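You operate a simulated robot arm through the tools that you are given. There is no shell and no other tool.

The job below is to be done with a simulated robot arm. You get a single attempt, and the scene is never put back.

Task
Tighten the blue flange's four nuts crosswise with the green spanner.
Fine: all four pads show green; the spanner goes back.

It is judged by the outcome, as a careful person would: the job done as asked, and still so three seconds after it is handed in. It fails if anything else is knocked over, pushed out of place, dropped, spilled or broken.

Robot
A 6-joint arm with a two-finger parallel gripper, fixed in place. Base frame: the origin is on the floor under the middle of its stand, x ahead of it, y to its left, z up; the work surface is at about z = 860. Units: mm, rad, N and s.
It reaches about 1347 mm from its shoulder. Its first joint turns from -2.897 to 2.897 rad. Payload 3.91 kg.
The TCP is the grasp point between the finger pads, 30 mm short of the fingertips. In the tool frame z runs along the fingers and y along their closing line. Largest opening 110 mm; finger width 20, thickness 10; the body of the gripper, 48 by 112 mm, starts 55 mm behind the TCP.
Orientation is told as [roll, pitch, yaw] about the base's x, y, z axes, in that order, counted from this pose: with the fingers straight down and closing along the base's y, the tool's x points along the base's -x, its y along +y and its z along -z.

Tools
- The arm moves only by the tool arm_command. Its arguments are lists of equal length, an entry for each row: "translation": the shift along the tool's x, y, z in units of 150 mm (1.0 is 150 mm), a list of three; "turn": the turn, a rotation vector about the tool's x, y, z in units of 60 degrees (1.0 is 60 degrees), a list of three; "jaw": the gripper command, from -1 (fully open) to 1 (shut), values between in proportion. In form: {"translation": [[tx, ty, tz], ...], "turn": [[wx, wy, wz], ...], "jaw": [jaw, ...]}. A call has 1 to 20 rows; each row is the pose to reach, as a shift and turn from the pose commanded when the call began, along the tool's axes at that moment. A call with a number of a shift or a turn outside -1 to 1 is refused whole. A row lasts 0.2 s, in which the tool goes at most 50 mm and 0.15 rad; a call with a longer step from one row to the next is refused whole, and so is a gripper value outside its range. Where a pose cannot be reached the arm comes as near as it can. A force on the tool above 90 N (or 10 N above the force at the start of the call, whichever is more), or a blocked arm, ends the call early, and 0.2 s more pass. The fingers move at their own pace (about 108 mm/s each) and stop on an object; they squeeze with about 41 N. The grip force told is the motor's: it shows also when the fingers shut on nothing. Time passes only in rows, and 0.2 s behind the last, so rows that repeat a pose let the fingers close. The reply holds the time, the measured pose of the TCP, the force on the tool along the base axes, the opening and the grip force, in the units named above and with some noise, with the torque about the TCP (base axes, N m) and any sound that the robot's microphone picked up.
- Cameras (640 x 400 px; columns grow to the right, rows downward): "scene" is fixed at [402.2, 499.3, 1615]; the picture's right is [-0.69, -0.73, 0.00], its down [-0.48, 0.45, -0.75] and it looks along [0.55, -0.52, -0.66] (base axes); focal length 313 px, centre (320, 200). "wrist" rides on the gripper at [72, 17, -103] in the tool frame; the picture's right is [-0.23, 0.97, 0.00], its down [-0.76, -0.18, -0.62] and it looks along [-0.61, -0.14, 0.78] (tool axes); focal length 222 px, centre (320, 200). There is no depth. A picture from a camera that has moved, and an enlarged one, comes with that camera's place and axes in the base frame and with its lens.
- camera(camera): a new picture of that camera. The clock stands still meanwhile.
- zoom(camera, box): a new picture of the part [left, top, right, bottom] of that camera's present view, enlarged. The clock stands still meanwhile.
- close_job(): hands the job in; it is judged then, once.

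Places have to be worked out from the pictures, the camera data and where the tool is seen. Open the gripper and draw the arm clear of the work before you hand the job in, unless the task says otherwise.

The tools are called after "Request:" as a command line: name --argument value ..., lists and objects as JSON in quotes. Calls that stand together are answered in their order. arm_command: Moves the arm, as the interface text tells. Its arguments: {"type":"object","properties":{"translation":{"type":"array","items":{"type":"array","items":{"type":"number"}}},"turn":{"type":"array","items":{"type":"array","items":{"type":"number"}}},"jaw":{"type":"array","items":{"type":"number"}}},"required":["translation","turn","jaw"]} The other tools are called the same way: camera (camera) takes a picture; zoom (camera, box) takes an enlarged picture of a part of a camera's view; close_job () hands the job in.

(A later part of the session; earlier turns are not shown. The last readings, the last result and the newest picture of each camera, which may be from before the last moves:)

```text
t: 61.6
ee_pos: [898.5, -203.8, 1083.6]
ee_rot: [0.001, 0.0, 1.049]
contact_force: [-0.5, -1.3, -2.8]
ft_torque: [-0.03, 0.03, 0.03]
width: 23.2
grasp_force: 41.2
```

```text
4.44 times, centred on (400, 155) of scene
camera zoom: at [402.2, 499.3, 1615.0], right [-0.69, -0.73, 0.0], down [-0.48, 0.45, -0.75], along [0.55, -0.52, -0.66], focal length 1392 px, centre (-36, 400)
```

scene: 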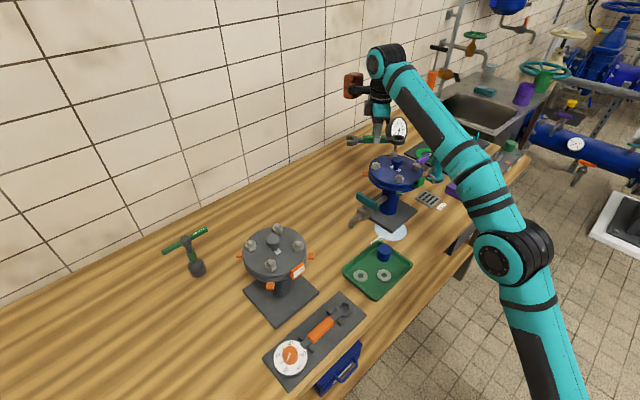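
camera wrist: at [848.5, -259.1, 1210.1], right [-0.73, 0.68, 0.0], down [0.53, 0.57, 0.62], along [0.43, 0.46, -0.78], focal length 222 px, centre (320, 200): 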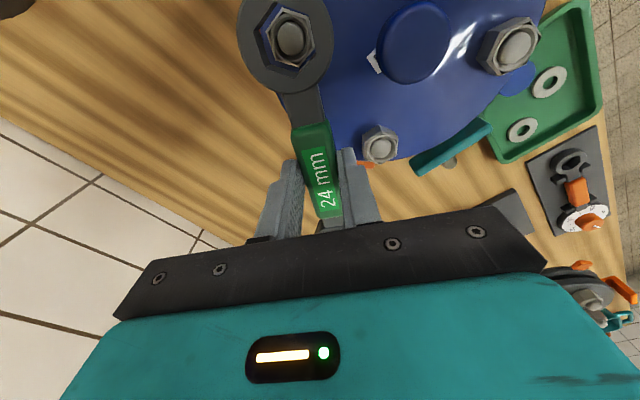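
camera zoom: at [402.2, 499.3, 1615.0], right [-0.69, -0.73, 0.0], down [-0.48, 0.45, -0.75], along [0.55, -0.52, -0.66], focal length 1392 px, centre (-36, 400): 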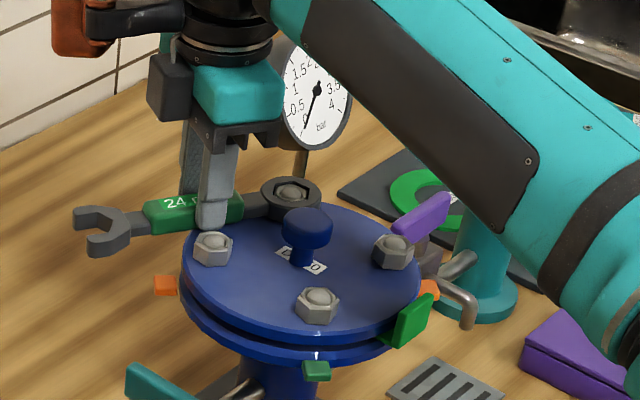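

Seated with no load and clear of the neighbour. I turn clockwise 40°.

Request:
arm_command --translation '[[0.002, -0.0397, 0], [0.0075, -0.0791, 0], [0.0164, -0.1179, 0], [0.0286, -0.1558, 0], [0.0441, -0.1924, 0], [0.0628, -0.2276, 0], [0.0844, -0.2609, 0], [0.1088, -0.2923, 0]]' --turn '[[0, 0, 0.0833], [0, 0, 0.1667], [0, 0, 0.25], [0, 0, 0.3333], [0, 0, 0.4167], [0, 0, 0.5], [0, 0, 0.5833], [0, 0, 0.6667]]' --jaw '[1, 1, 1, 1, 1, 1, 1, 1]'

Request:
zoom --camera "wrist" --box '[220, 0, 420, 240]'

Request:
zoom --camera "scene" --box '[350, 110, 450, 200]'

```text
t: 63.4
ee_pos: [928.4, -239.7, 1082.6]
ee_rot: [0.0, 0.0, 0.35]
contact_force: [2.6, 3.1, -5.8]
ft_torque: [0.38, -0.73, 0.68]
width: 23.6
grasp_force: 41.0
```

```text
1.67 times, centred on (320, 120) of wrist
camera zoom: at [855.8, -249.1, 1185.7], right [-0.12, 0.99, 0.0], down [0.78, 0.09, 0.62], along [0.62, 0.08, -0.78], focal length 370 px, centre (320, 333)
```

zoom: 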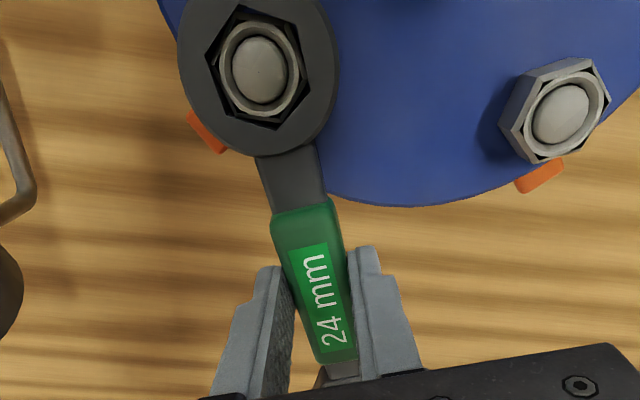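

```text
4.44 times, centred on (400, 155) of scene
camera zoom: at [402.2, 499.3, 1615.0], right [-0.69, -0.73, 0.0], down [-0.48, 0.45, -0.75], along [0.55, -0.52, -0.66], focal length 1392 px, centre (-36, 400)
```

zoom: 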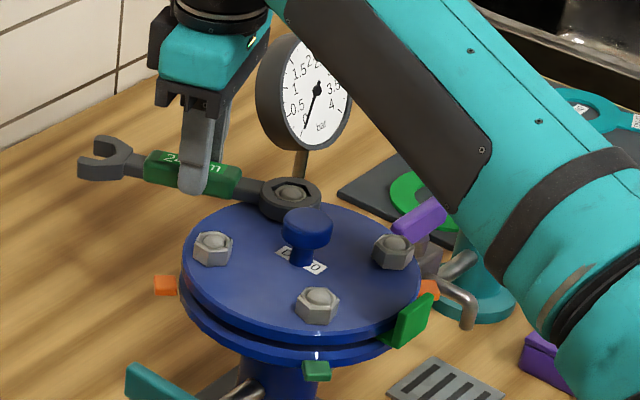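

Low load (~0.8 Nm), pad still orange. I turn 20° more.

Request:
arm_command --translation '[[0.002, -0.0397, 0], [0.0075, -0.0791, 0], [0.0164, -0.1179, 0], [0.0286, -0.1558, 0]]' --turn '[[0, 0, 0.0833], [0, 0, 0.1667], [0, 0, 0.25], [0, 0, 0.3333]]' --jaw '[1, 1, 1, 1]'

Request:
zoom --camera "wrist" --box '[220, 0, 420, 240]'

Request:
zoom --camera "scene" --box '[350, 110, 450, 200]'

```text
t: 64.4
ee_pos: [933.3, -263.1, 1082.0]
ee_rot: [0.001, 0.0, 0.002]
contact_force: [5.4, 7.5, -8.5]
ft_torque: [0.26, -1.01, 0.74]
width: 23.5
grasp_force: 40.8
```

```text
1.67 times, centred on (320, 120) of wrist
camera zoom: at [861.6, -246.5, 1185.8], right [0.23, 0.97, 0.0], down [0.76, -0.18, 0.62], along [0.61, -0.14, -0.78], focal length 370 px, centre (320, 333)
```

zoom: 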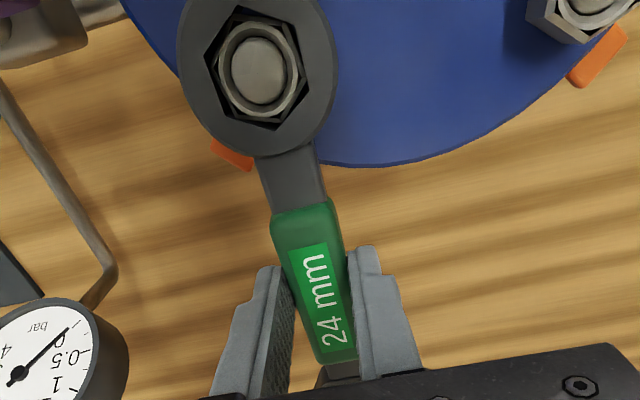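

```text
4.44 times, centred on (400, 155) of scene
camera zoom: at [402.2, 499.3, 1615.0], right [-0.69, -0.73, 0.0], down [-0.48, 0.45, -0.75], along [0.55, -0.52, -0.66], focal length 1392 px, centre (-36, 400)
```

zoom: 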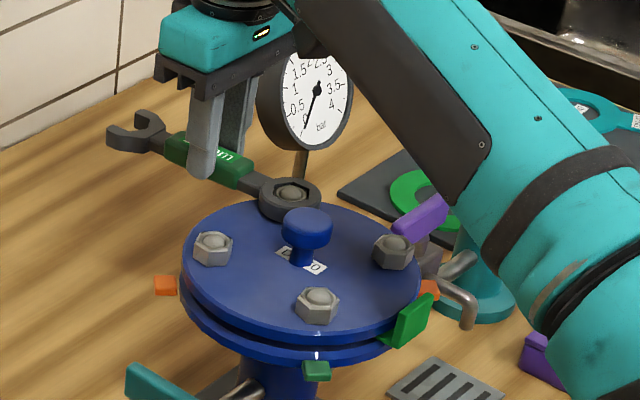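

Load ~1.25 Nm, pad still orange. I go on in a 10° increment.

Request:
arm_command --translation '[[0.002, -0.0397, 0], [0.0075, -0.0791, 0]]' --turn '[[0, 0, 0.0833], [0, 0, 0.1667]]' --jaw '[1, 1]'

Request:
zoom --camera "wrist" --box '[220, 0, 420, 240]'

```text
t: 65.0
ee_pos: [933.1, -274.0, 1083.5]
ee_rot: [0.002, -0.001, -0.172]
contact_force: [23.8, 6.2, 3.1]
ft_torque: [0.17, -0.71, 0.84]
width: 23.8
grasp_force: 41.0
```

```text
1.67 times, centred on (320, 120) of wrist
camera zoom: at [864.5, -245.3, 1185.8], right [0.39, 0.92, 0.0], down [0.72, -0.31, 0.62], along [0.57, -0.24, -0.78], focal length 370 px, centre (320, 333)
```

zoom: 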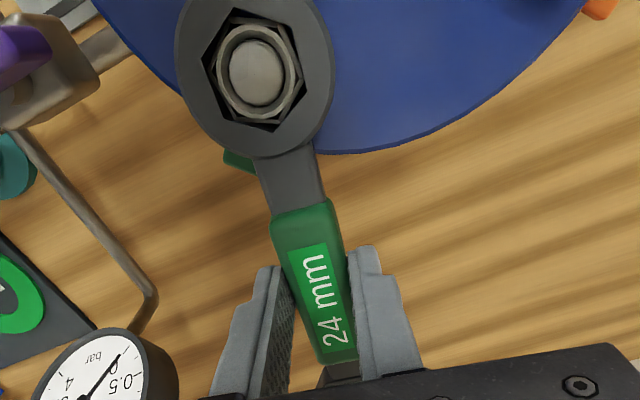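

The back-right pad turned green. I back off 8° to release the ring.

Request:
arm_command --translation '[[0.001, 0.0318, 0], [0.004, 0.0635, 0], [0.004, 0.0635, 0]]' --turn '[[0, 0, -0.0667], [0, 0, -0.1333], [0, 0, -0.1333]]' --jaw '[1, 1, 1]'

Request:
zoom --camera "wrist" --box '[245, 0, 325, 80]'

```text
t: 65.8
ee_pos: [932.4, -267.0, 1082.7]
ee_rot: [0.0, 0.001, -0.032]
contact_force: [14.2, -6.1, -1.3]
ft_torque: [-0.22, -0.42, 0.45]
width: 23.3
grasp_force: 41.1
```

```text
5.00 times, centred on (285, 40) of wrist
camera zoom: at [861.5, -247.5, 1185.1], right [0.26, 0.97, 0.0], down [0.76, -0.2, 0.62], along [0.6, -0.16, -0.78], focal length 1111 px, centre (495, 1000)
```

zoom: 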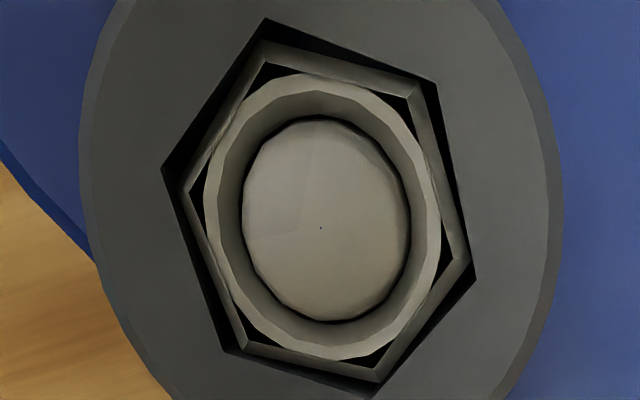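

Ring is free of torque but ~14 N radial load remains. I shift 1.2 mm outward along the handle to relieve it.

Request:
arm_command --translation '[[-0.004, -0.001, 0], [-0.008, -0.002, 0], [-0.008, -0.002, 0]]' --turn '[[0, 0, -0.01], [0, 0, -0.02], [0, 0, -0.02]]' --jaw '[1, 1, 1]'

```text
t: 66.6
ee_pos: [932.8, -265.5, 1082.6]
ee_rot: [-0.001, 0.001, -0.013]
contact_force: [-7.7, 4.5, -3.2]
ft_torque: [0.12, 0.17, -0.27]
width: 23.5
grasp_force: 40.8
```

Slight overshoot; I take back a third of it and lift gently.

Request:
arm_command --translation '[[0.003, 0.001, 0], [0.003, 0.001, -0.01], [0.003, 0.001, -0.025], [0.003, 0.001, -0.045], [0.003, 0.001, -0.045]]' --turn '[[0, 0, 0.005], [0, 0, 0.005], [0, 0, 0.005], [0, 0, 0.005], [0, 0, 0.005]]' --jaw '[1, 1, 1, 1, 1]'

Request:
zoom --camera "wrist" --box '[220, 0, 420, 240]'

```text
t: 67.8
ee_pos: [932.8, -266.3, 1088.9]
ee_rot: [0.001, -0.002, -0.018]
contact_force: [-3.7, 3.0, -4.1]
ft_torque: [0.08, 0.05, -0.19]
width: 23.4
grasp_force: 40.7
```

```text
1.67 times, centred on (320, 120) of wrist
camera zoom: at [861.5, -248.3, 1192.6], right [0.24, 0.97, 0.0], down [0.76, -0.19, 0.62], along [0.6, -0.15, -0.78], focal length 370 px, centre (320, 333)
```

zoom: 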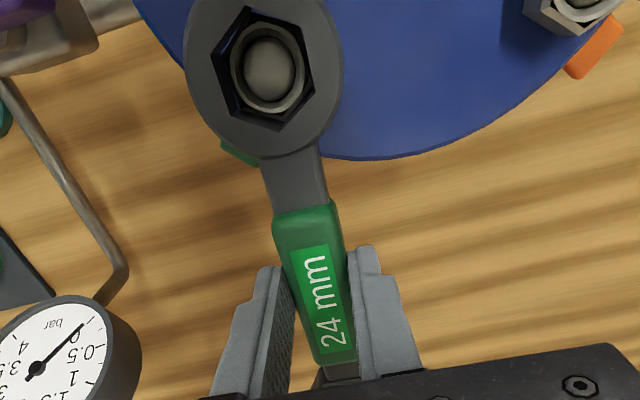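

The ring comes off cleanly and the pad stays green. Now the other diagonal: I lift and move to the front-right nut near (776, -264), handle pointing to about -50°.

Request:
arm_command --translation '[[0, 0, -0.1], [0, 0, -0.22], [0, 0, -0.34], [0.085, -0.04, -0.34], [0.17, -0.08, -0.34], [0.26, -0.12, -0.34], [0.35, -0.165, -0.34], [0.44, -0.205, -0.34], [0.53, -0.25, -0.34], [0.62, -0.29, -0.34], [0.7, -0.33, -0.34], [0.749, -0.351, -0.34], [0.749, -0.351, -0.34]]' --turn '[[0, 0, 0], [0, 0, 0], [0, 0, 0], [0, 0, 0.09], [0, 0, 0.18], [0, 0, 0.28], [0, 0, 0.38], [0, 0, 0.48], [0, 0, 0.58], [0, 0, 0.68], [0, 0, 0.76], [0, 0, 0.816], [0, 0, 0.816]]' --jaw '[1, 1, 1, 1, 1, 1, 1, 1, 1, 1, 1, 1, 1]'

Request:
camera --camera "wrist"

Request:
zoom --camera "wrist" --box '[245, 0, 325, 80]'

Request:
camera --camera "scene"

```text
t: 70.6
ee_pos: [820.3, -316.1, 1142.2]
ee_rot: [0.0, 0.001, -0.872]
contact_force: [-0.7, 0.6, -2.1]
ft_torque: [0.05, 0.03, -0.01]
width: 23.6
grasp_force: 40.8
out of reach, approached as far as the arm can: row 2, 3, 4, 5
```

```text
taken
camera wrist: at [787.0, -250.6, 1243.7], right [0.89, 0.45, 0.0], down [0.35, -0.7, 0.62], along [0.28, -0.56, -0.78], focal length 222 px, centre (320, 200)
```

wrist: 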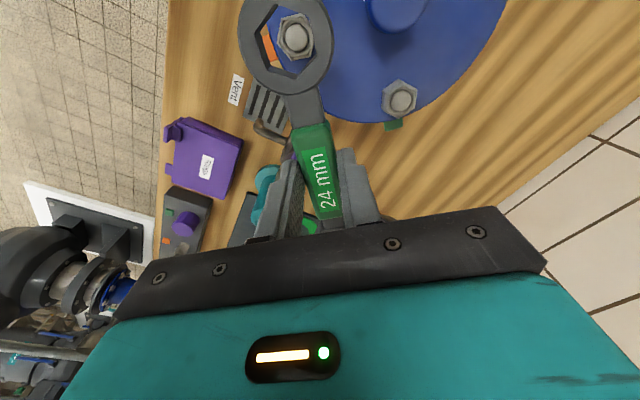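

```text
5.00 times, centred on (285, 40) of wrist
camera zoom: at [787.0, -250.6, 1243.7], right [0.89, 0.45, 0.0], down [0.35, -0.7, 0.62], along [0.28, -0.56, -0.78], focal length 1111 px, centre (495, 1000)
```

zoom: 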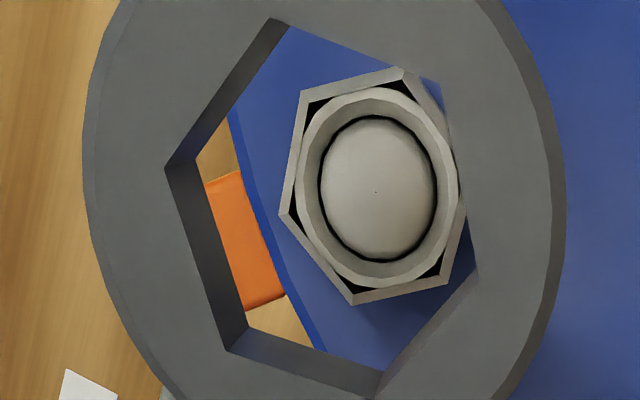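

```text
taken
```

scene: 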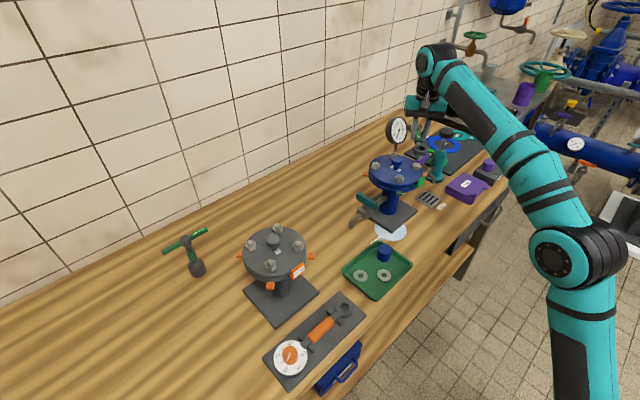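

Here the nut is about 28° off; the best start is yaw ≈ -83° (stroke to about -155°). I rotate there with compensation and lower to just above the stud.

Request:
arm_command --translation '[[0.014, -0.049, 0], [0.029, -0.098, 0], [0.043, -0.147, 0], [0.058, -0.196, 0], [0.0723, -0.2451, 0], [0.0723, -0.2451, 0.1], [0.0723, -0.2451, 0.19], [0.0723, -0.2451, 0.225], [0.0723, -0.2451, 0.225]]' --turn '[[0, 0, 0.11], [0, 0, 0.22], [0, 0, 0.33], [0, 0, 0.44], [0, 0, 0.5467], [0, 0, 0.5467], [0, 0, 0.5467], [0, 0, 0.5467], [0, 0, 0.5467]]' --jaw '[1, 1, 1, 1, 1, 1, 1, 1, 1]'

Request:
camera --camera "wrist"

Request:
zoom --camera "wrist" --box '[245, 0, 325, 80]'

Request:
zoom --camera "scene" --box '[350, 110, 450, 200]'

```text
t: 72.6
ee_pos: [784.6, -331.6, 1107.0]
ee_rot: [0.0, 0.0, -1.448]
contact_force: [0.5, 0.3, -2.2]
ft_torque: [0.0, -0.03, 0.01]
width: 23.4
grasp_force: 40.8
```

```text
taken
camera wrist: at [793.0, -258.7, 1209.8], right [0.99, -0.1, 0.0], down [-0.08, -0.78, 0.62], along [-0.06, -0.62, -0.78], focal length 222 px, centre (320, 200)
```

wrist: 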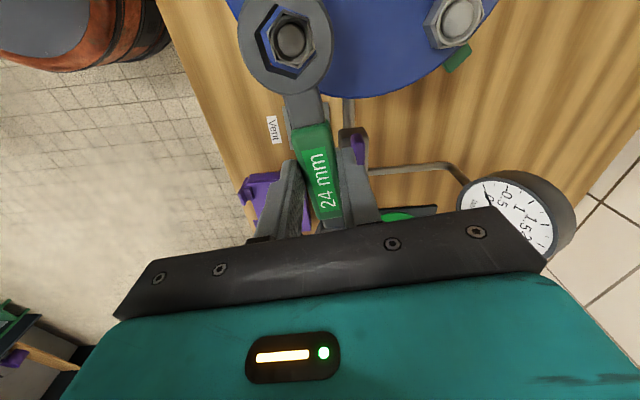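

```text
5.00 times, centred on (285, 40) of wrist
camera zoom: at [793.0, -258.7, 1209.8], right [0.99, -0.1, 0.0], down [-0.08, -0.78, 0.62], along [-0.06, -0.62, -0.78], focal length 1111 px, centre (495, 1000)
```

zoom: 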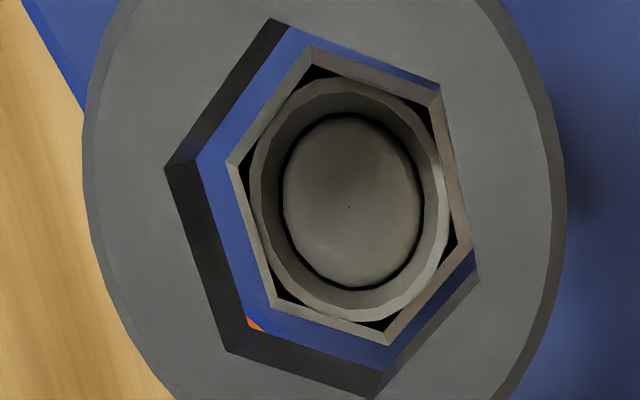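

```text
4.44 times, centred on (400, 155) of scene
camera zoom: at [402.2, 499.3, 1615.0], right [-0.69, -0.73, 0.0], down [-0.48, 0.45, -0.75], along [0.55, -0.52, -0.66], focal length 1392 px, centre (-36, 400)
```

zoom: 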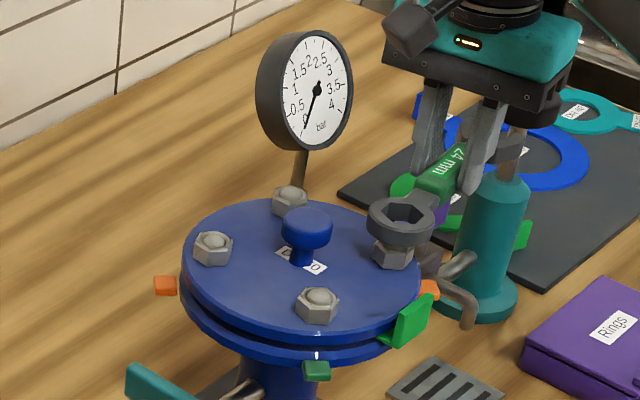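

Aligned within ~0.3 mm and <0.5°. I apply the small shift and lower in steps onto the nut.

Request:
arm_command --translation '[[0, 0.0018, 0.03], [0, 0.0018, 0.06], [0, 0.0018, 0.08], [0, 0.0018, 0.095], [0, 0.0018, 0.105], [0, 0.0018, 0.105]]' --turn '[[0, 0, 0], [0, 0, 0], [0, 0, 0], [0, 0, 0], [0, 0, 0], [0, 0, 0]]' --jaw '[1, 1, 1, 1, 1, 1]'

Request:
zoom --camera "wrist" --box '[245, 0, 325, 80]'

```text
t: 74.0
ee_pos: [784.7, -332.7, 1090.9]
ee_rot: [0.001, 0.002, -1.445]
contact_force: [0.2, -0.8, -2.3]
ft_torque: [0.0, -0.02, 0.01]
width: 23.7
grasp_force: 40.8
```

```text
5.00 times, centred on (285, 40) of wrist
camera zoom: at [793.3, -258.5, 1194.0], right [0.99, -0.1, 0.0], down [-0.08, -0.78, 0.62], along [-0.06, -0.62, -0.78], focal length 1111 px, centre (495, 1000)
```

zoom: 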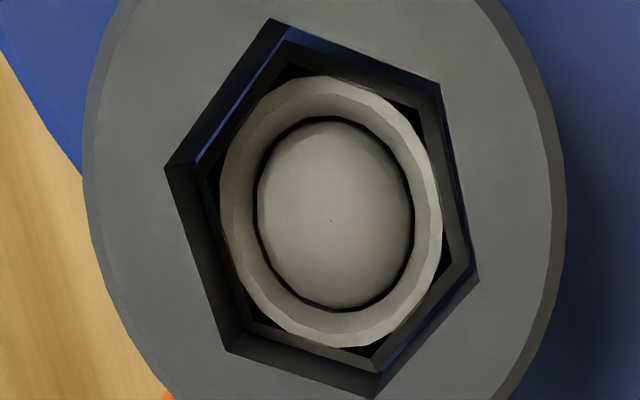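

It slides on without contact again. I lower 8 mm further to seat it.

Request:
arm_command --translation '[[0, 0, 0.015], [0, 0, 0.03], [0, 0, 0.042], [0, 0, 0.052], [0, 0, 0.052]]' --turn '[[0, 0, 0], [0, 0, 0], [0, 0, 0], [0, 0, 0], [0, 0, 0]]' --jaw '[1, 1, 1, 1, 1]'

Request:
zoom --camera "wrist" --box '[220, 0, 420, 240]'

Request:
zoom --camera "scene" --box '[350, 110, 450, 200]'

```text
t: 75.2
ee_pos: [783.3, -332.7, 1083.8]
ee_rot: [0.0, 0.001, -1.444]
contact_force: [0.3, 0.1, -2.2]
ft_torque: [0.0, 0.0, -0.01]
width: 23.5
grasp_force: 41.6
```

```text
1.67 times, centred on (320, 120) of wrist
camera zoom: at [793.1, -258.2, 1186.4], right [0.99, -0.1, 0.0], down [-0.08, -0.78, 0.62], along [-0.06, -0.62, -0.78], focal length 370 px, centre (320, 333)
```

zoom: 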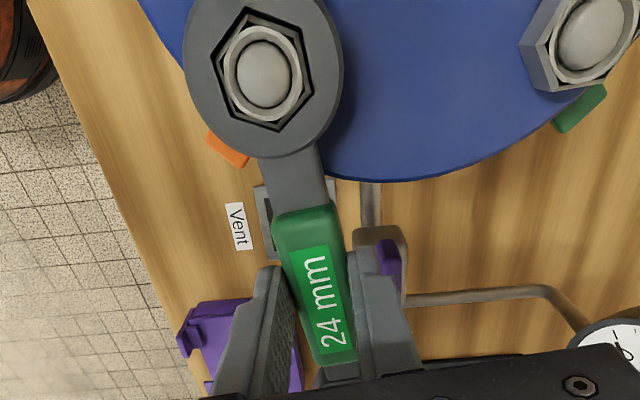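

```text
4.44 times, centred on (400, 155) of scene
camera zoom: at [402.2, 499.3, 1615.0], right [-0.69, -0.73, 0.0], down [-0.48, 0.45, -0.75], along [0.55, -0.52, -0.66], focal length 1392 px, centre (-36, 400)
```

zoom: 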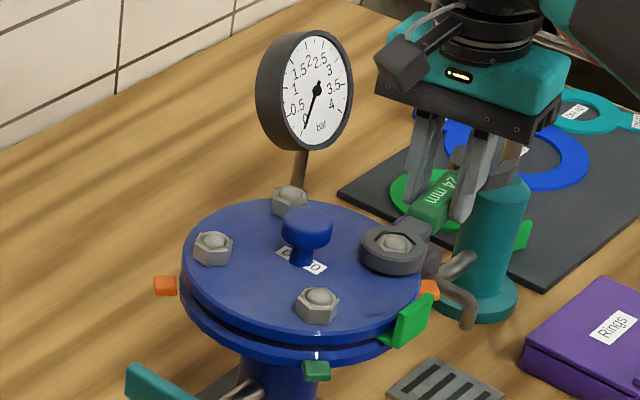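

Seated with no load; the path ahead swings away from the vent valve. I turn clockwise 40°.

Request:
arm_command --translation '[[0.002, -0.0397, 0], [0.0075, -0.0791, 0], [0.0164, -0.1179, 0], [0.0286, -0.1558, 0], [0.0441, -0.1924, 0], [0.0628, -0.2276, 0], [0.0844, -0.2609, 0], [0.1088, -0.2923, 0]]' --turn '[[0, 0, 0.0833], [0, 0, 0.1667], [0, 0, 0.25], [0, 0, 0.3333], [0, 0, 0.4167], [0, 0, 0.5], [0, 0, 0.5833], [0, 0, 0.6667]]' --jaw '[1, 1, 1, 1, 1, 1, 1, 1]'

Request:
zoom --camera "wrist" --box '[220, 0, 420, 240]'

Request:
zoom --camera "scene" --box '[350, 110, 450, 200]'

```text
t: 77.0
ee_pos: [739.1, -322.9, 1083.5]
ee_rot: [-0.002, -0.002, -2.146]
contact_force: [-1.0, -5.4, -9.2]
ft_torque: [-0.74, 0.36, 0.65]
width: 23.3
grasp_force: 40.9
```

```text
1.67 times, centred on (320, 120) of wrist
camera zoom: at [793.9, -271.0, 1186.3], right [0.69, -0.72, 0.0], down [-0.56, -0.54, 0.62], along [-0.45, -0.43, -0.78], focal length 370 px, centre (320, 333)
```

zoom: 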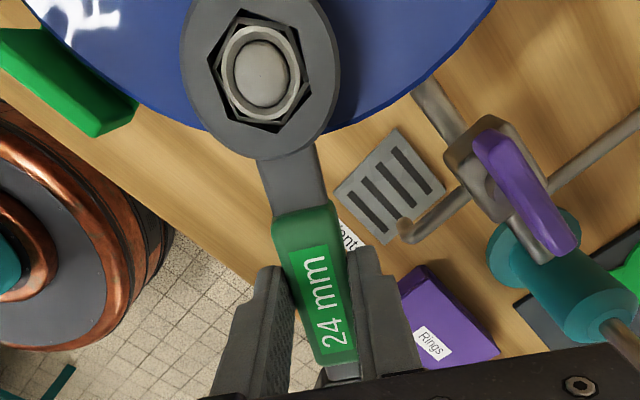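

```text
4.44 times, centred on (400, 155) of scene
camera zoom: at [402.2, 499.3, 1615.0], right [-0.69, -0.73, 0.0], down [-0.48, 0.45, -0.75], along [0.55, -0.52, -0.66], focal length 1392 px, centre (-36, 400)
```

zoom: 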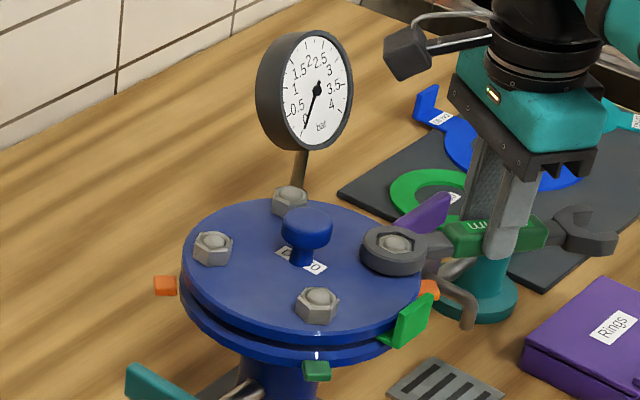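

Low load; pad still orange. I turn 20° more.

Request:
arm_command --translation '[[0.002, -0.0397, 0], [0.0075, -0.0791, 0], [0.0164, -0.1179, 0], [0.0286, -0.1558, 0]]' --turn '[[0, 0, 0.0833], [0, 0, 0.1667], [0, 0, 0.25], [0, 0, 0.3333]]' --jaw '[1, 1, 1, 1]'

Request:
zoom --camera "scene" --box '[350, 110, 450, 200]'

```text
t: 78.0
ee_pos: [723.0, -305.8, 1084.0]
ee_rot: [0.0, 0.0, -2.495]
contact_force: [-2.3, -12.1, -9.8]
ft_torque: [-0.86, 0.71, 0.65]
width: 23.4
grasp_force: 41.1
```

```text
4.44 times, centred on (400, 155) of scene
camera zoom: at [402.2, 499.3, 1615.0], right [-0.69, -0.73, 0.0], down [-0.48, 0.45, -0.75], along [0.55, -0.52, -0.66], focal length 1392 px, centre (-36, 400)
```

zoom: 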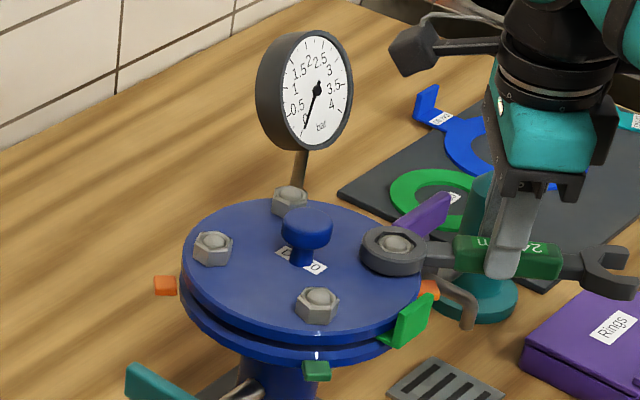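

Still orange at ~55° of nut turn. I go on 10°.

Request:
arm_command --translation '[[0.002, -0.0397, 0], [0.0075, -0.0791, 0]]' --turn '[[0, 0, 0.0833], [0, 0, 0.1667]]' --jaw '[1, 1]'

Request:
zoom --camera "scene" --box '[350, 110, 450, 200]'

Request:
zoom --camera "wrist" --box '[220, 0, 420, 240]'

```text
t: 78.6
ee_pos: [714.7, -297.0, 1083.1]
ee_rot: [0.0, -0.001, -2.669]
contact_force: [-3.1, -16.3, -5.6]
ft_torque: [-0.71, 0.55, 0.63]
width: 23.6
grasp_force: 40.9
```

```text
4.44 times, centred on (400, 155) of scene
camera zoom: at [402.2, 499.3, 1615.0], right [-0.69, -0.73, 0.0], down [-0.48, 0.45, -0.75], along [0.55, -0.52, -0.66], focal length 1392 px, centre (-36, 400)
```

zoom: 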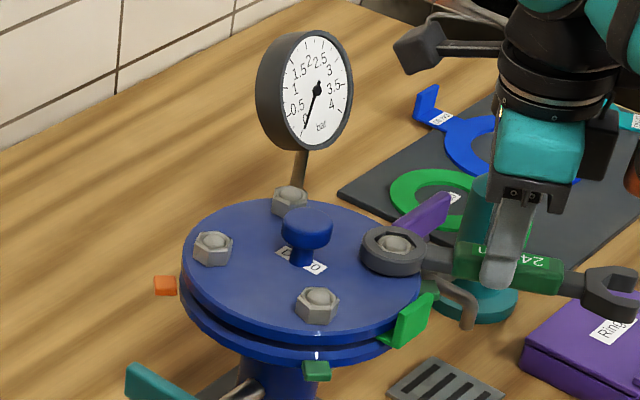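

```text
1.67 times, centred on (320, 120) of wrist
camera zoom: at [788.7, -279.0, 1186.3], right [0.24, -0.97, 0.0], down [-0.76, -0.19, 0.62], along [-0.6, -0.15, -0.78], focal length 370 px, centre (320, 333)
```

zoom: 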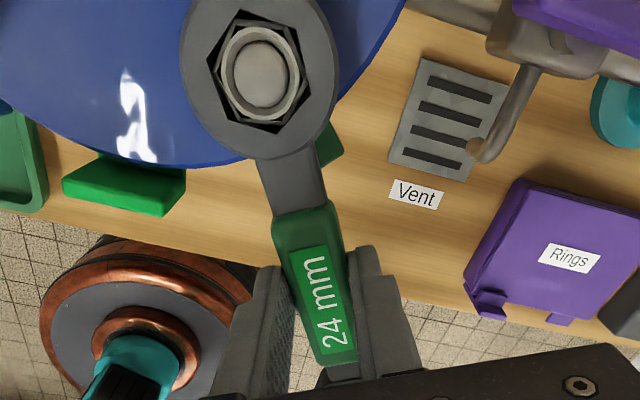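

The front-right pad has turned green. I back off 8° to release.

Request:
arm_command --translation '[[0.001, 0.0318, 0], [0.004, 0.0635, 0], [0.004, 0.0635, 0]]' --turn '[[0, 0, -0.0667], [0, 0, -0.1333], [0, 0, -0.1333]]' --jaw '[1, 1, 1]'

Request:
zoom --camera "wrist" --box '[245, 0, 325, 80]'

```text
t: 79.4
ee_pos: [720.9, -304.1, 1084.5]
ee_rot: [0.001, -0.002, -2.526]
contact_force: [-4.4, -5.5, -2.1]
ft_torque: [-0.21, 0.12, -0.15]
width: 23.2
grasp_force: 41.2
```

```text
5.00 times, centred on (285, 40) of wrist
camera zoom: at [790.0, -275.7, 1187.1], right [0.38, -0.93, 0.0], down [-0.72, -0.3, 0.62], along [-0.58, -0.23, -0.78], focal length 1111 px, centre (495, 1000)
```

zoom: 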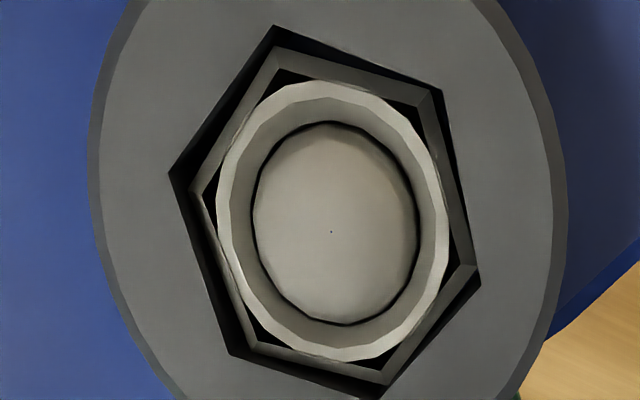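

Only ~7 N left; I ease 0.6 mm outward and lift gently.

Request:
arm_command --translation '[[-0.004, 0.002, 0], [-0.004, 0.002, -0.01], [-0.004, 0.002, -0.025], [-0.004, 0.002, -0.045], [-0.004, 0.002, -0.045]]' --turn '[[0, 0, -0.01], [0, 0, -0.01], [0, 0, -0.01], [0, 0, -0.01], [0, 0, -0.01]]' --jaw '[1, 1, 1, 1, 1]'

Request:
zoom --camera "wrist" --box '[220, 0, 420, 240]'

```text
t: 80.6
ee_pos: [721.0, -303.1, 1090.9]
ee_rot: [-0.001, 0.0, -2.516]
contact_force: [0.7, 0.1, -2.0]
ft_torque: [-0.02, 0.01, -0.01]
width: 23.3
grasp_force: 41.2
```

```text
1.67 times, centred on (320, 120) of wrist
camera zoom: at [790.0, -275.5, 1193.4], right [0.39, -0.92, 0.0], down [-0.72, -0.3, 0.62], along [-0.58, -0.24, -0.78], focal length 370 px, centre (320, 333)
```

zoom: 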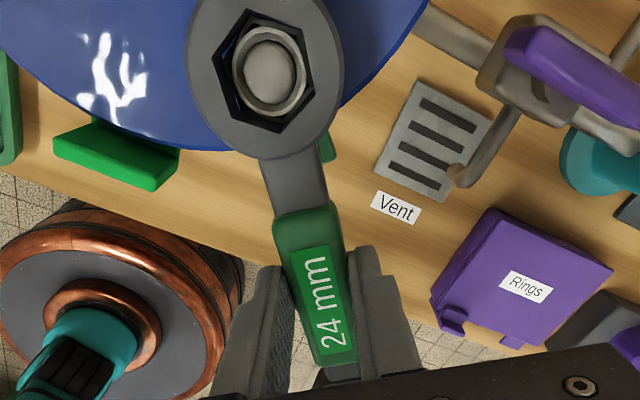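

The spanner is free and the pad stays green. Last is the diagonal nut at the back-left (~(864, -176)); I lift and begin swinging the wrist round over the flange at a safe height.

Request:
arm_command --translation '[[0, 0, -0.12], [0, 0, -0.24], [0, 0, -0.333], [0.025, -0.016, -0.333], [0.05, -0.033, -0.333], [0.076, -0.049, -0.333], [0.102, -0.065, -0.333], [0.127, -0.082, -0.333], [0.153, -0.098, -0.333], [0.178, -0.115, -0.333], [0.204, -0.131, -0.333], [0.204, -0.131, -0.333]]' --turn '[[0, 0, 0], [0, 0, 0], [0, 0, 0], [0, 0, -0.125], [0, 0, -0.25], [0, 0, -0.375], [0, 0, -0.5], [0, 0, -0.625], [0, 0, -0.75], [0, 0, -0.875], [0, 0, -1.0], [0, 0, -1.0]]' --jaw '[1, 1, 1, 1, 1, 1, 1, 1, 1, 1, 1, 1]'

Request:
arm_command --translation '[[0.034, 0.033, 0], [0.069, 0.066, 0], [0.103, 0.099, 0], [0.138, 0.132, 0], [0.172, 0.164, 0], [0.206, 0.197, 0], [0.241, 0.23, 0], [0.275, 0.263, 0], [0.275, 0.263, 0]]' --turn '[[0, 0, -0.125], [0, 0, -0.25], [0, 0, -0.375], [0, 0, -0.5], [0, 0, -0.625], [0, 0, -0.75], [0, 0, -0.875], [0, 0, -1.0], [0, 0, -1.0]]' --jaw '[1, 1, 1, 1, 1, 1, 1, 1, 1]'

Request:
arm_command --translation '[[-0.028, 0.081, 0], [-0.055, 0.162, 0], [-0.083, 0.243, 0], [-0.11, 0.323, 0], [-0.138, 0.404, 0], [-0.166, 0.485, 0], [-0.193, 0.566, 0], [-0.221, 0.647, 0], [-0.221, 0.647, 0]]' --turn '[[0, 0, -0.125], [0, 0, -0.25], [0, 0, -0.375], [0, 0, -0.5], [0, 0, -0.625], [0, 0, -0.75], [0, 0, -0.875], [0, 0, -1.0], [0, 0, -1.0]]' --jaw '[1, 1, 1, 1, 1, 1, 1, 1, 1]'

Request:
camera --camera "wrist"

Request:
camera --camera "scene"

```text
t: 83.2
ee_pos: [733.2, -270.2, 1141.1]
ee_rot: [-0.002, 0.001, -1.466]
contact_force: [-0.1, -0.1, -1.4]
ft_torque: [0.02, 0.01, -0.01]
width: 23.4
grasp_force: 40.9
```

```text
t: 85.2
ee_pos: [767.4, -225.8, 1141.1]
ee_rot: [0.001, -0.001, -0.422]
contact_force: [-0.1, -0.7, -1.6]
ft_torque: [0.03, 0.02, 0.0]
width: 23.2
grasp_force: 40.5
```

```text
t: 87.2
ee_pos: [837.9, -149.4, 1140.0]
ee_rot: [-0.001, 0.001, 0.626]
contact_force: [-0.3, -1.0, -3.0]
ft_torque: [-0.02, 0.0, -0.04]
width: 23.4
grasp_force: 41.3
```

```text
taken
camera wrist: at [770.9, -179.3, 1243.5], right [-0.39, 0.92, 0.0], down [0.72, 0.3, 0.62], along [0.57, 0.24, -0.78], focal length 222 px, centre (320, 200)
```

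wrist: 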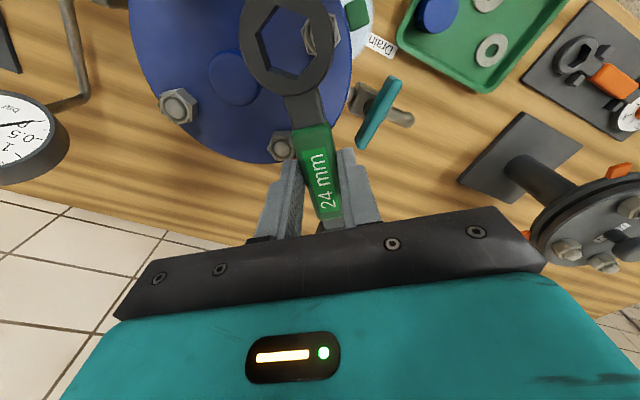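

```text
taken
```

scene: 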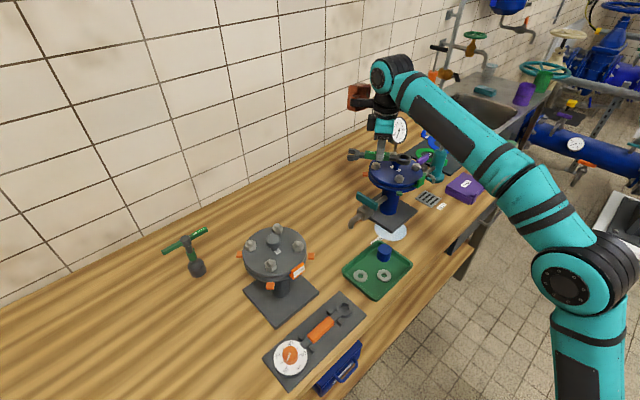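

Halfway there. I finish the swing to yaw ≈70° and hover over the last nut.

Request:
arm_command --translation '[[-0.083, 0.004, 0], [-0.166, 0.007, 0], [-0.249, 0.011, 0], [-0.332, 0.014, 0], [-0.415, 0.018, 0], [-0.415, 0.018, 0]]' --turn '[[0, 0, -0.114], [0, 0, -0.228], [0, 0, -0.341], [0, 0, -0.455], [0, 0, -0.569], [0, 0, -0.569]]' --jaw '[1, 1, 1, 1, 1, 1]'

Request:
zoom --camera "wrist" --box '[245, 0, 325, 80]'

Request:
zoom --camera "wrist" --box '[200, 0, 440, 220]'

```text
t: 88.6
ee_pos: [888.5, -111.6, 1140.2]
ee_rot: [-0.002, -0.001, 1.221]
contact_force: [-0.1, 0.2, -3.4]
ft_torque: [-0.02, 0.03, -0.01]
width: 23.6
grasp_force: 41.4
```

```text
5.00 times, centred on (285, 40) of wrist
camera zoom: at [847.8, -174.2, 1242.8], right [-0.84, 0.55, 0.0], down [0.43, 0.66, 0.62], along [0.34, 0.52, -0.78], focal length 1111 px, centre (495, 1000)
```

zoom: 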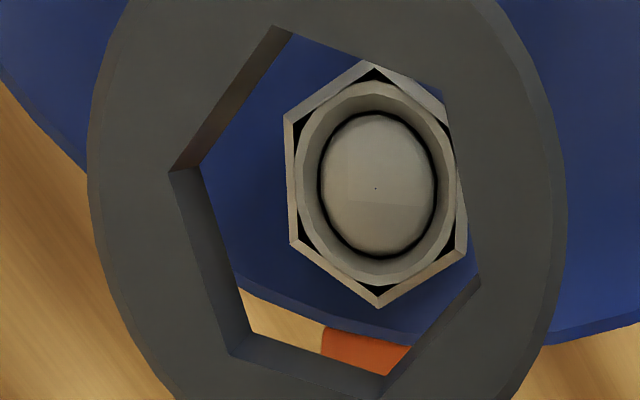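

```text
1.82 times, centred on (320, 110) of wrist
camera zoom: at [847.8, -174.2, 1242.8], right [-0.84, 0.55, 0.0], down [0.43, 0.66, 0.62], along [0.34, 0.52, -0.78], focal length 404 px, centre (320, 364)
```

zoom: 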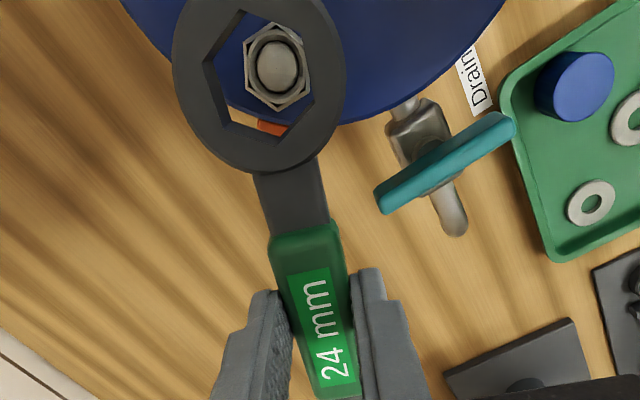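

The last nut is ~15° off the ring. I go to the equivalent seat at yaw ≈114° (stroke down to ~44°), and lower to just above the stud.

Request:
arm_command --translation '[[0.021, 0.053, 0], [0.043, 0.106, 0], [0.064, 0.159, 0], [0.085, 0.213, 0], [0.107, 0.266, 0], [0.128, 0.3189, 0], [0.128, 0.3189, 0.1], [0.128, 0.3189, 0.19], [0.128, 0.3189, 0.225], [0.128, 0.3189, 0.225]]' --turn '[[0, 0, -0.123], [0, 0, -0.247], [0, 0, -0.37], [0, 0, -0.493], [0, 0, -0.617], [0, 0, -0.74], [0, 0, -0.74], [0, 0, -0.74], [0, 0, -0.74], [0, 0, -0.74]]' --jaw '[1, 1, 1, 1, 1, 1, 1, 1, 1, 1]'

Request:
zoom --camera "wrist" --box '[245, 0, 325, 80]'

Request:
zoom --camera "scene" --box '[350, 110, 450, 200]'

```text
t: 90.8
ee_pos: [836.4, -113.4, 1108.0]
ee_rot: [0.001, -0.001, 1.996]
contact_force: [0.5, 1.0, -2.4]
ft_torque: [0.02, 0.05, 0.0]
width: 23.3
grasp_force: 40.9
```

```text
5.00 times, centred on (285, 40) of wrist
camera zoom: at [851.6, -186.4, 1209.6], right [-0.98, -0.2, 0.0], down [-0.15, 0.77, 0.62], along [-0.12, 0.61, -0.78], focal length 1111 px, centre (495, 1000)
```

zoom: 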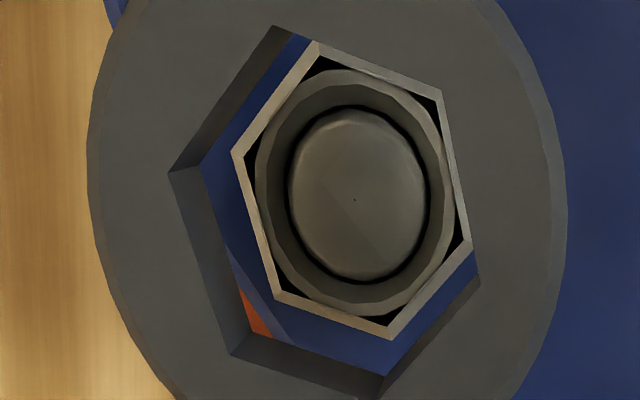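

```text
4.44 times, centred on (400, 155) of scene
camera zoom: at [402.2, 499.3, 1615.0], right [-0.69, -0.73, 0.0], down [-0.48, 0.45, -0.75], along [0.55, -0.52, -0.66], focal length 1392 px, centre (-36, 400)
```

zoom: 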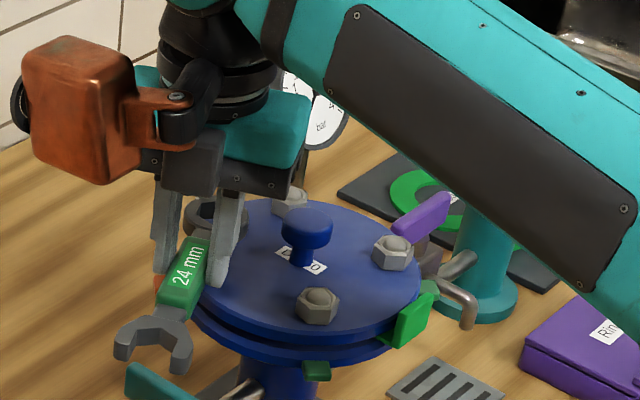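

Small remaining offset (+0.9, +0.6) mm; I correct it and lower onto the nut in steps.

Request:
arm_command --translation '[[0.0058, 0.0043, 0.0], [0.0058, 0.0043, 0.03], [0.0058, 0.0043, 0.06], [0.0058, 0.0043, 0.08], [0.0058, 0.0043, 0.095], [0.0058, 0.0043, 0.105], [0.0058, 0.0043, 0.105]]' --turn '[[0, 0, 0], [0, 0, 0], [0, 0, 0], [0, 0, 0], [0, 0, 0], [0, 0, 0], [0, 0, 0]]' --jaw '[1, 1, 1, 1, 1, 1, 1]'

Request:
zoom --camera "wrist" --box '[245, 0, 325, 80]'

```text
t: 92.4
ee_pos: [835.6, -113.7, 1090.5]
ee_rot: [-0.001, 0.0, 1.995]
contact_force: [-0.2, 0.2, -3.3]
ft_torque: [0.0, 0.03, 0.0]
width: 23.3
grasp_force: 41.0
```

```text
5.00 times, centred on (285, 40) of wrist
camera zoom: at [850.9, -187.4, 1193.5], right [-0.98, -0.19, 0.0], down [-0.15, 0.77, 0.62], along [-0.12, 0.61, -0.78], focal length 1111 px, centre (495, 1000)
```

zoom: 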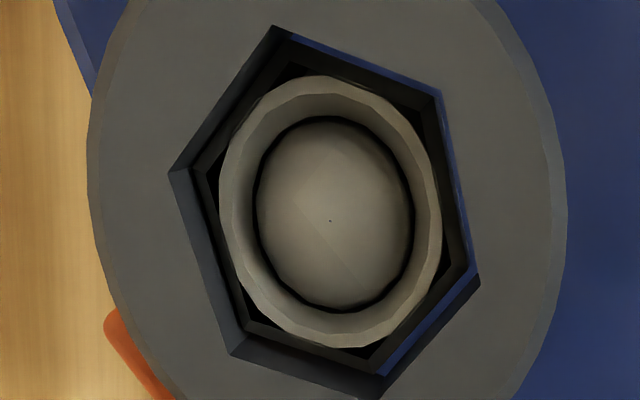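

Sliding on without contact. I lower 8 mm more to seat the ring.

Request:
arm_command --translation '[[0, 0, 0.015], [0, 0, 0.03], [0, 0, 0.042], [0, 0, 0.052], [0, 0, 0.052]]' --turn '[[0, 0, 0], [0, 0, 0], [0, 0, 0], [0, 0, 0], [0, 0, 0]]' --jaw '[1, 1, 1, 1, 1]'

Request:
zoom --camera "wrist" --box '[220, 0, 420, 240]'

```text
t: 93.6
ee_pos: [834.9, -113.5, 1083.6]
ee_rot: [0.0, -0.001, 1.996]
contact_force: [-0.6, -0.4, -2.2]
ft_torque: [-0.01, -0.01, -0.01]
width: 23.5
grasp_force: 40.9
```

```text
1.67 times, centred on (320, 120) of wrist
camera zoom: at [851.2, -187.7, 1185.8], right [-0.98, -0.2, 0.0], down [-0.15, 0.77, 0.62], along [-0.12, 0.61, -0.78], focal length 370 px, centre (320, 333)
```

zoom: 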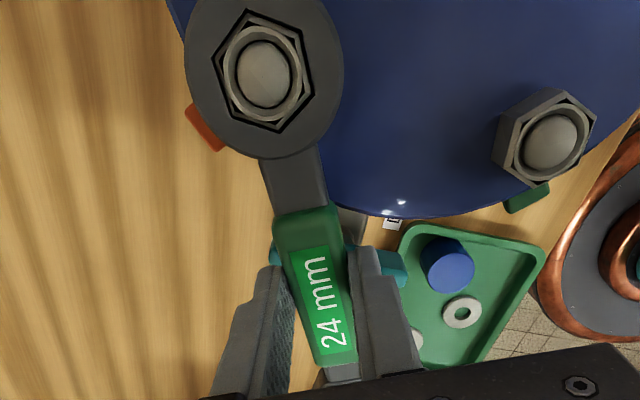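

Seated with no load. I turn clockwise 40°.

Request:
arm_command --translation '[[0.002, -0.0397, 0], [0.0075, -0.0791, 0], [0.0164, -0.1179, 0], [0.0286, -0.1558, 0], [0.0441, -0.1924, 0], [0.0628, -0.2276, 0], [0.0844, -0.2609, 0], [0.1088, -0.2923, 0]]' --turn '[[0, 0, 0.0833], [0, 0, 0.1667], [0, 0, 0.25], [0, 0, 0.3333], [0, 0, 0.4167], [0, 0, 0.5], [0, 0, 0.5833], [0, 0, 0.6667]]' --jaw '[1, 1, 1, 1, 1, 1, 1, 1]'

Request:
zoom --camera "wrist" --box '[220, 0, 420, 240]'

```text
t: 95.4
ee_pos: [882.2, -110.5, 1082.6]
ee_rot: [-0.001, -0.001, 1.296]
contact_force: [-8.7, 4.9, -9.0]
ft_torque: [0.76, 0.04, 0.13]
width: 23.1
grasp_force: 41.4
```

```text
1.67 times, centred on (320, 120) of wrist
camera zoom: at [847.4, -176.2, 1185.7], right [-0.88, 0.48, 0.0], down [0.38, 0.69, 0.62], along [0.3, 0.55, -0.78], focal length 370 px, centre (320, 333)
```

zoom: 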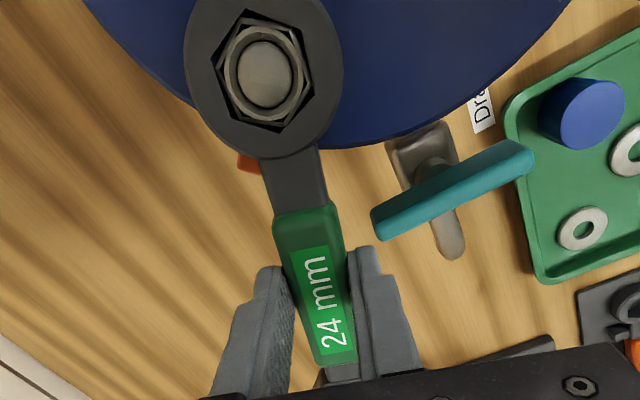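

Running normally, pad still orange. I turn 20° more.

Request:
arm_command --translation '[[0.002, -0.0397, 0], [0.0075, -0.0791, 0], [0.0164, -0.1179, 0], [0.0286, -0.1558, 0]]' --turn '[[0, 0, 0.0833], [0, 0, 0.1667], [0, 0, 0.25], [0, 0, 0.3333]]' --jaw '[1, 1, 1, 1]'

Request:
zoom --camera "wrist" --box '[220, 0, 420, 240]'

Request:
zoom --camera "scene" --box '[350, 110, 450, 200]'

```text
t: 96.4
ee_pos: [904.0, -119.5, 1083.1]
ee_rot: [-0.001, -0.001, 0.948]
contact_force: [-13.7, 8.6, -12.9]
ft_torque: [0.9, -0.12, 0.05]
width: 23.5
grasp_force: 41.1
```

```text
1.67 times, centred on (320, 120) of wrist
camera zoom: at [848.7, -170.3, 1186.1], right [-0.66, 0.75, 0.0], down [0.59, 0.52, 0.62], along [0.47, 0.41, -0.78], focal length 370 px, centre (320, 333)
```

zoom: 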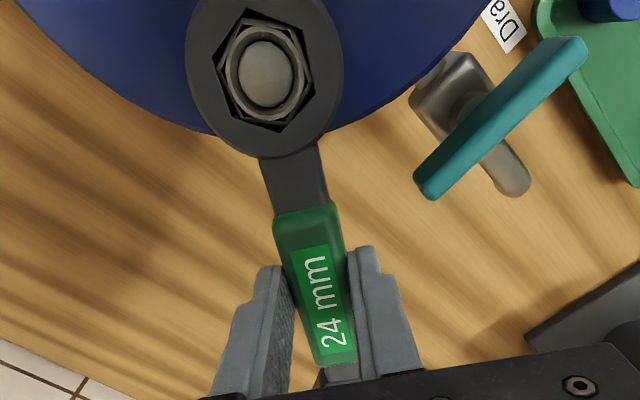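

```text
4.44 times, centred on (400, 155) of scene
camera zoom: at [402.2, 499.3, 1615.0], right [-0.69, -0.73, 0.0], down [-0.48, 0.45, -0.75], along [0.55, -0.52, -0.66], focal length 1392 px, centre (-36, 400)
```

zoom: 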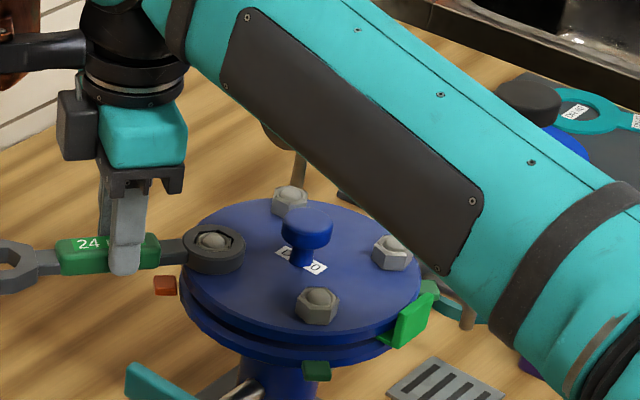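

Three pads green, this one still orange at ~55°. I go on 10°.

Request:
arm_command --translation '[[0.002, -0.0397, 0], [0.0075, -0.0791, 0]]' --turn '[[0, 0, 0.0833], [0, 0, 0.1667]]' --jaw '[1, 1]'

Request:
zoom --camera "scene" --box '[350, 110, 450, 200]'

```text
t: 97.0
ee_pos: [913.4, -128.7, 1082.9]
ee_rot: [0.0, 0.002, 0.775]
contact_force: [-13.5, 10.7, -9.4]
ft_torque: [0.7, -0.06, 0.24]
width: 23.4
grasp_force: 40.8
```

```text
4.44 times, centred on (400, 155) of scene
camera zoom: at [402.2, 499.3, 1615.0], right [-0.69, -0.73, 0.0], down [-0.48, 0.45, -0.75], along [0.55, -0.52, -0.66], focal length 1392 px, centre (-36, 400)
```

zoom: 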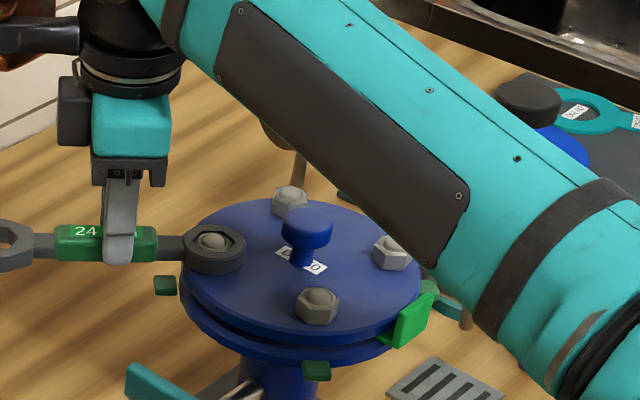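

The fourth pad is green as well. I back off 8° to free the ring.

Request:
arm_command --translation '[[0.001, 0.0318, 0], [0.004, 0.0635, 0], [0.004, 0.0635, 0]]' --turn '[[0, 0, -0.0667], [0, 0, -0.1333], [0, 0, -0.1333]]' --jaw '[1, 1, 1]'

Request:
zoom --camera "wrist" --box '[245, 0, 325, 80]'

```text
t: 97.8
ee_pos: [906.2, -122.7, 1083.8]
ee_rot: [0.0, 0.001, 0.914]
contact_force: [0.0, 6.3, -0.3]
ft_torque: [0.06, 0.07, -0.17]
width: 23.5
grasp_force: 41.2
```

```text
5.00 times, centred on (285, 40) of wrist
camera zoom: at [849.3, -170.3, 1186.0], right [-0.63, 0.77, 0.0], down [0.61, 0.5, 0.62], along [0.48, 0.39, -0.78], focal length 1111 px, centre (495, 1000)
```

zoom: 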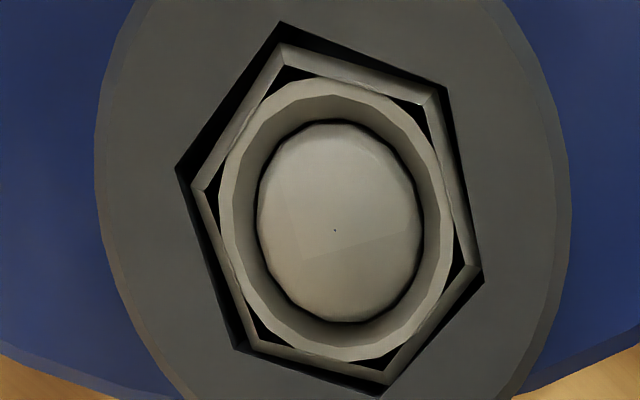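

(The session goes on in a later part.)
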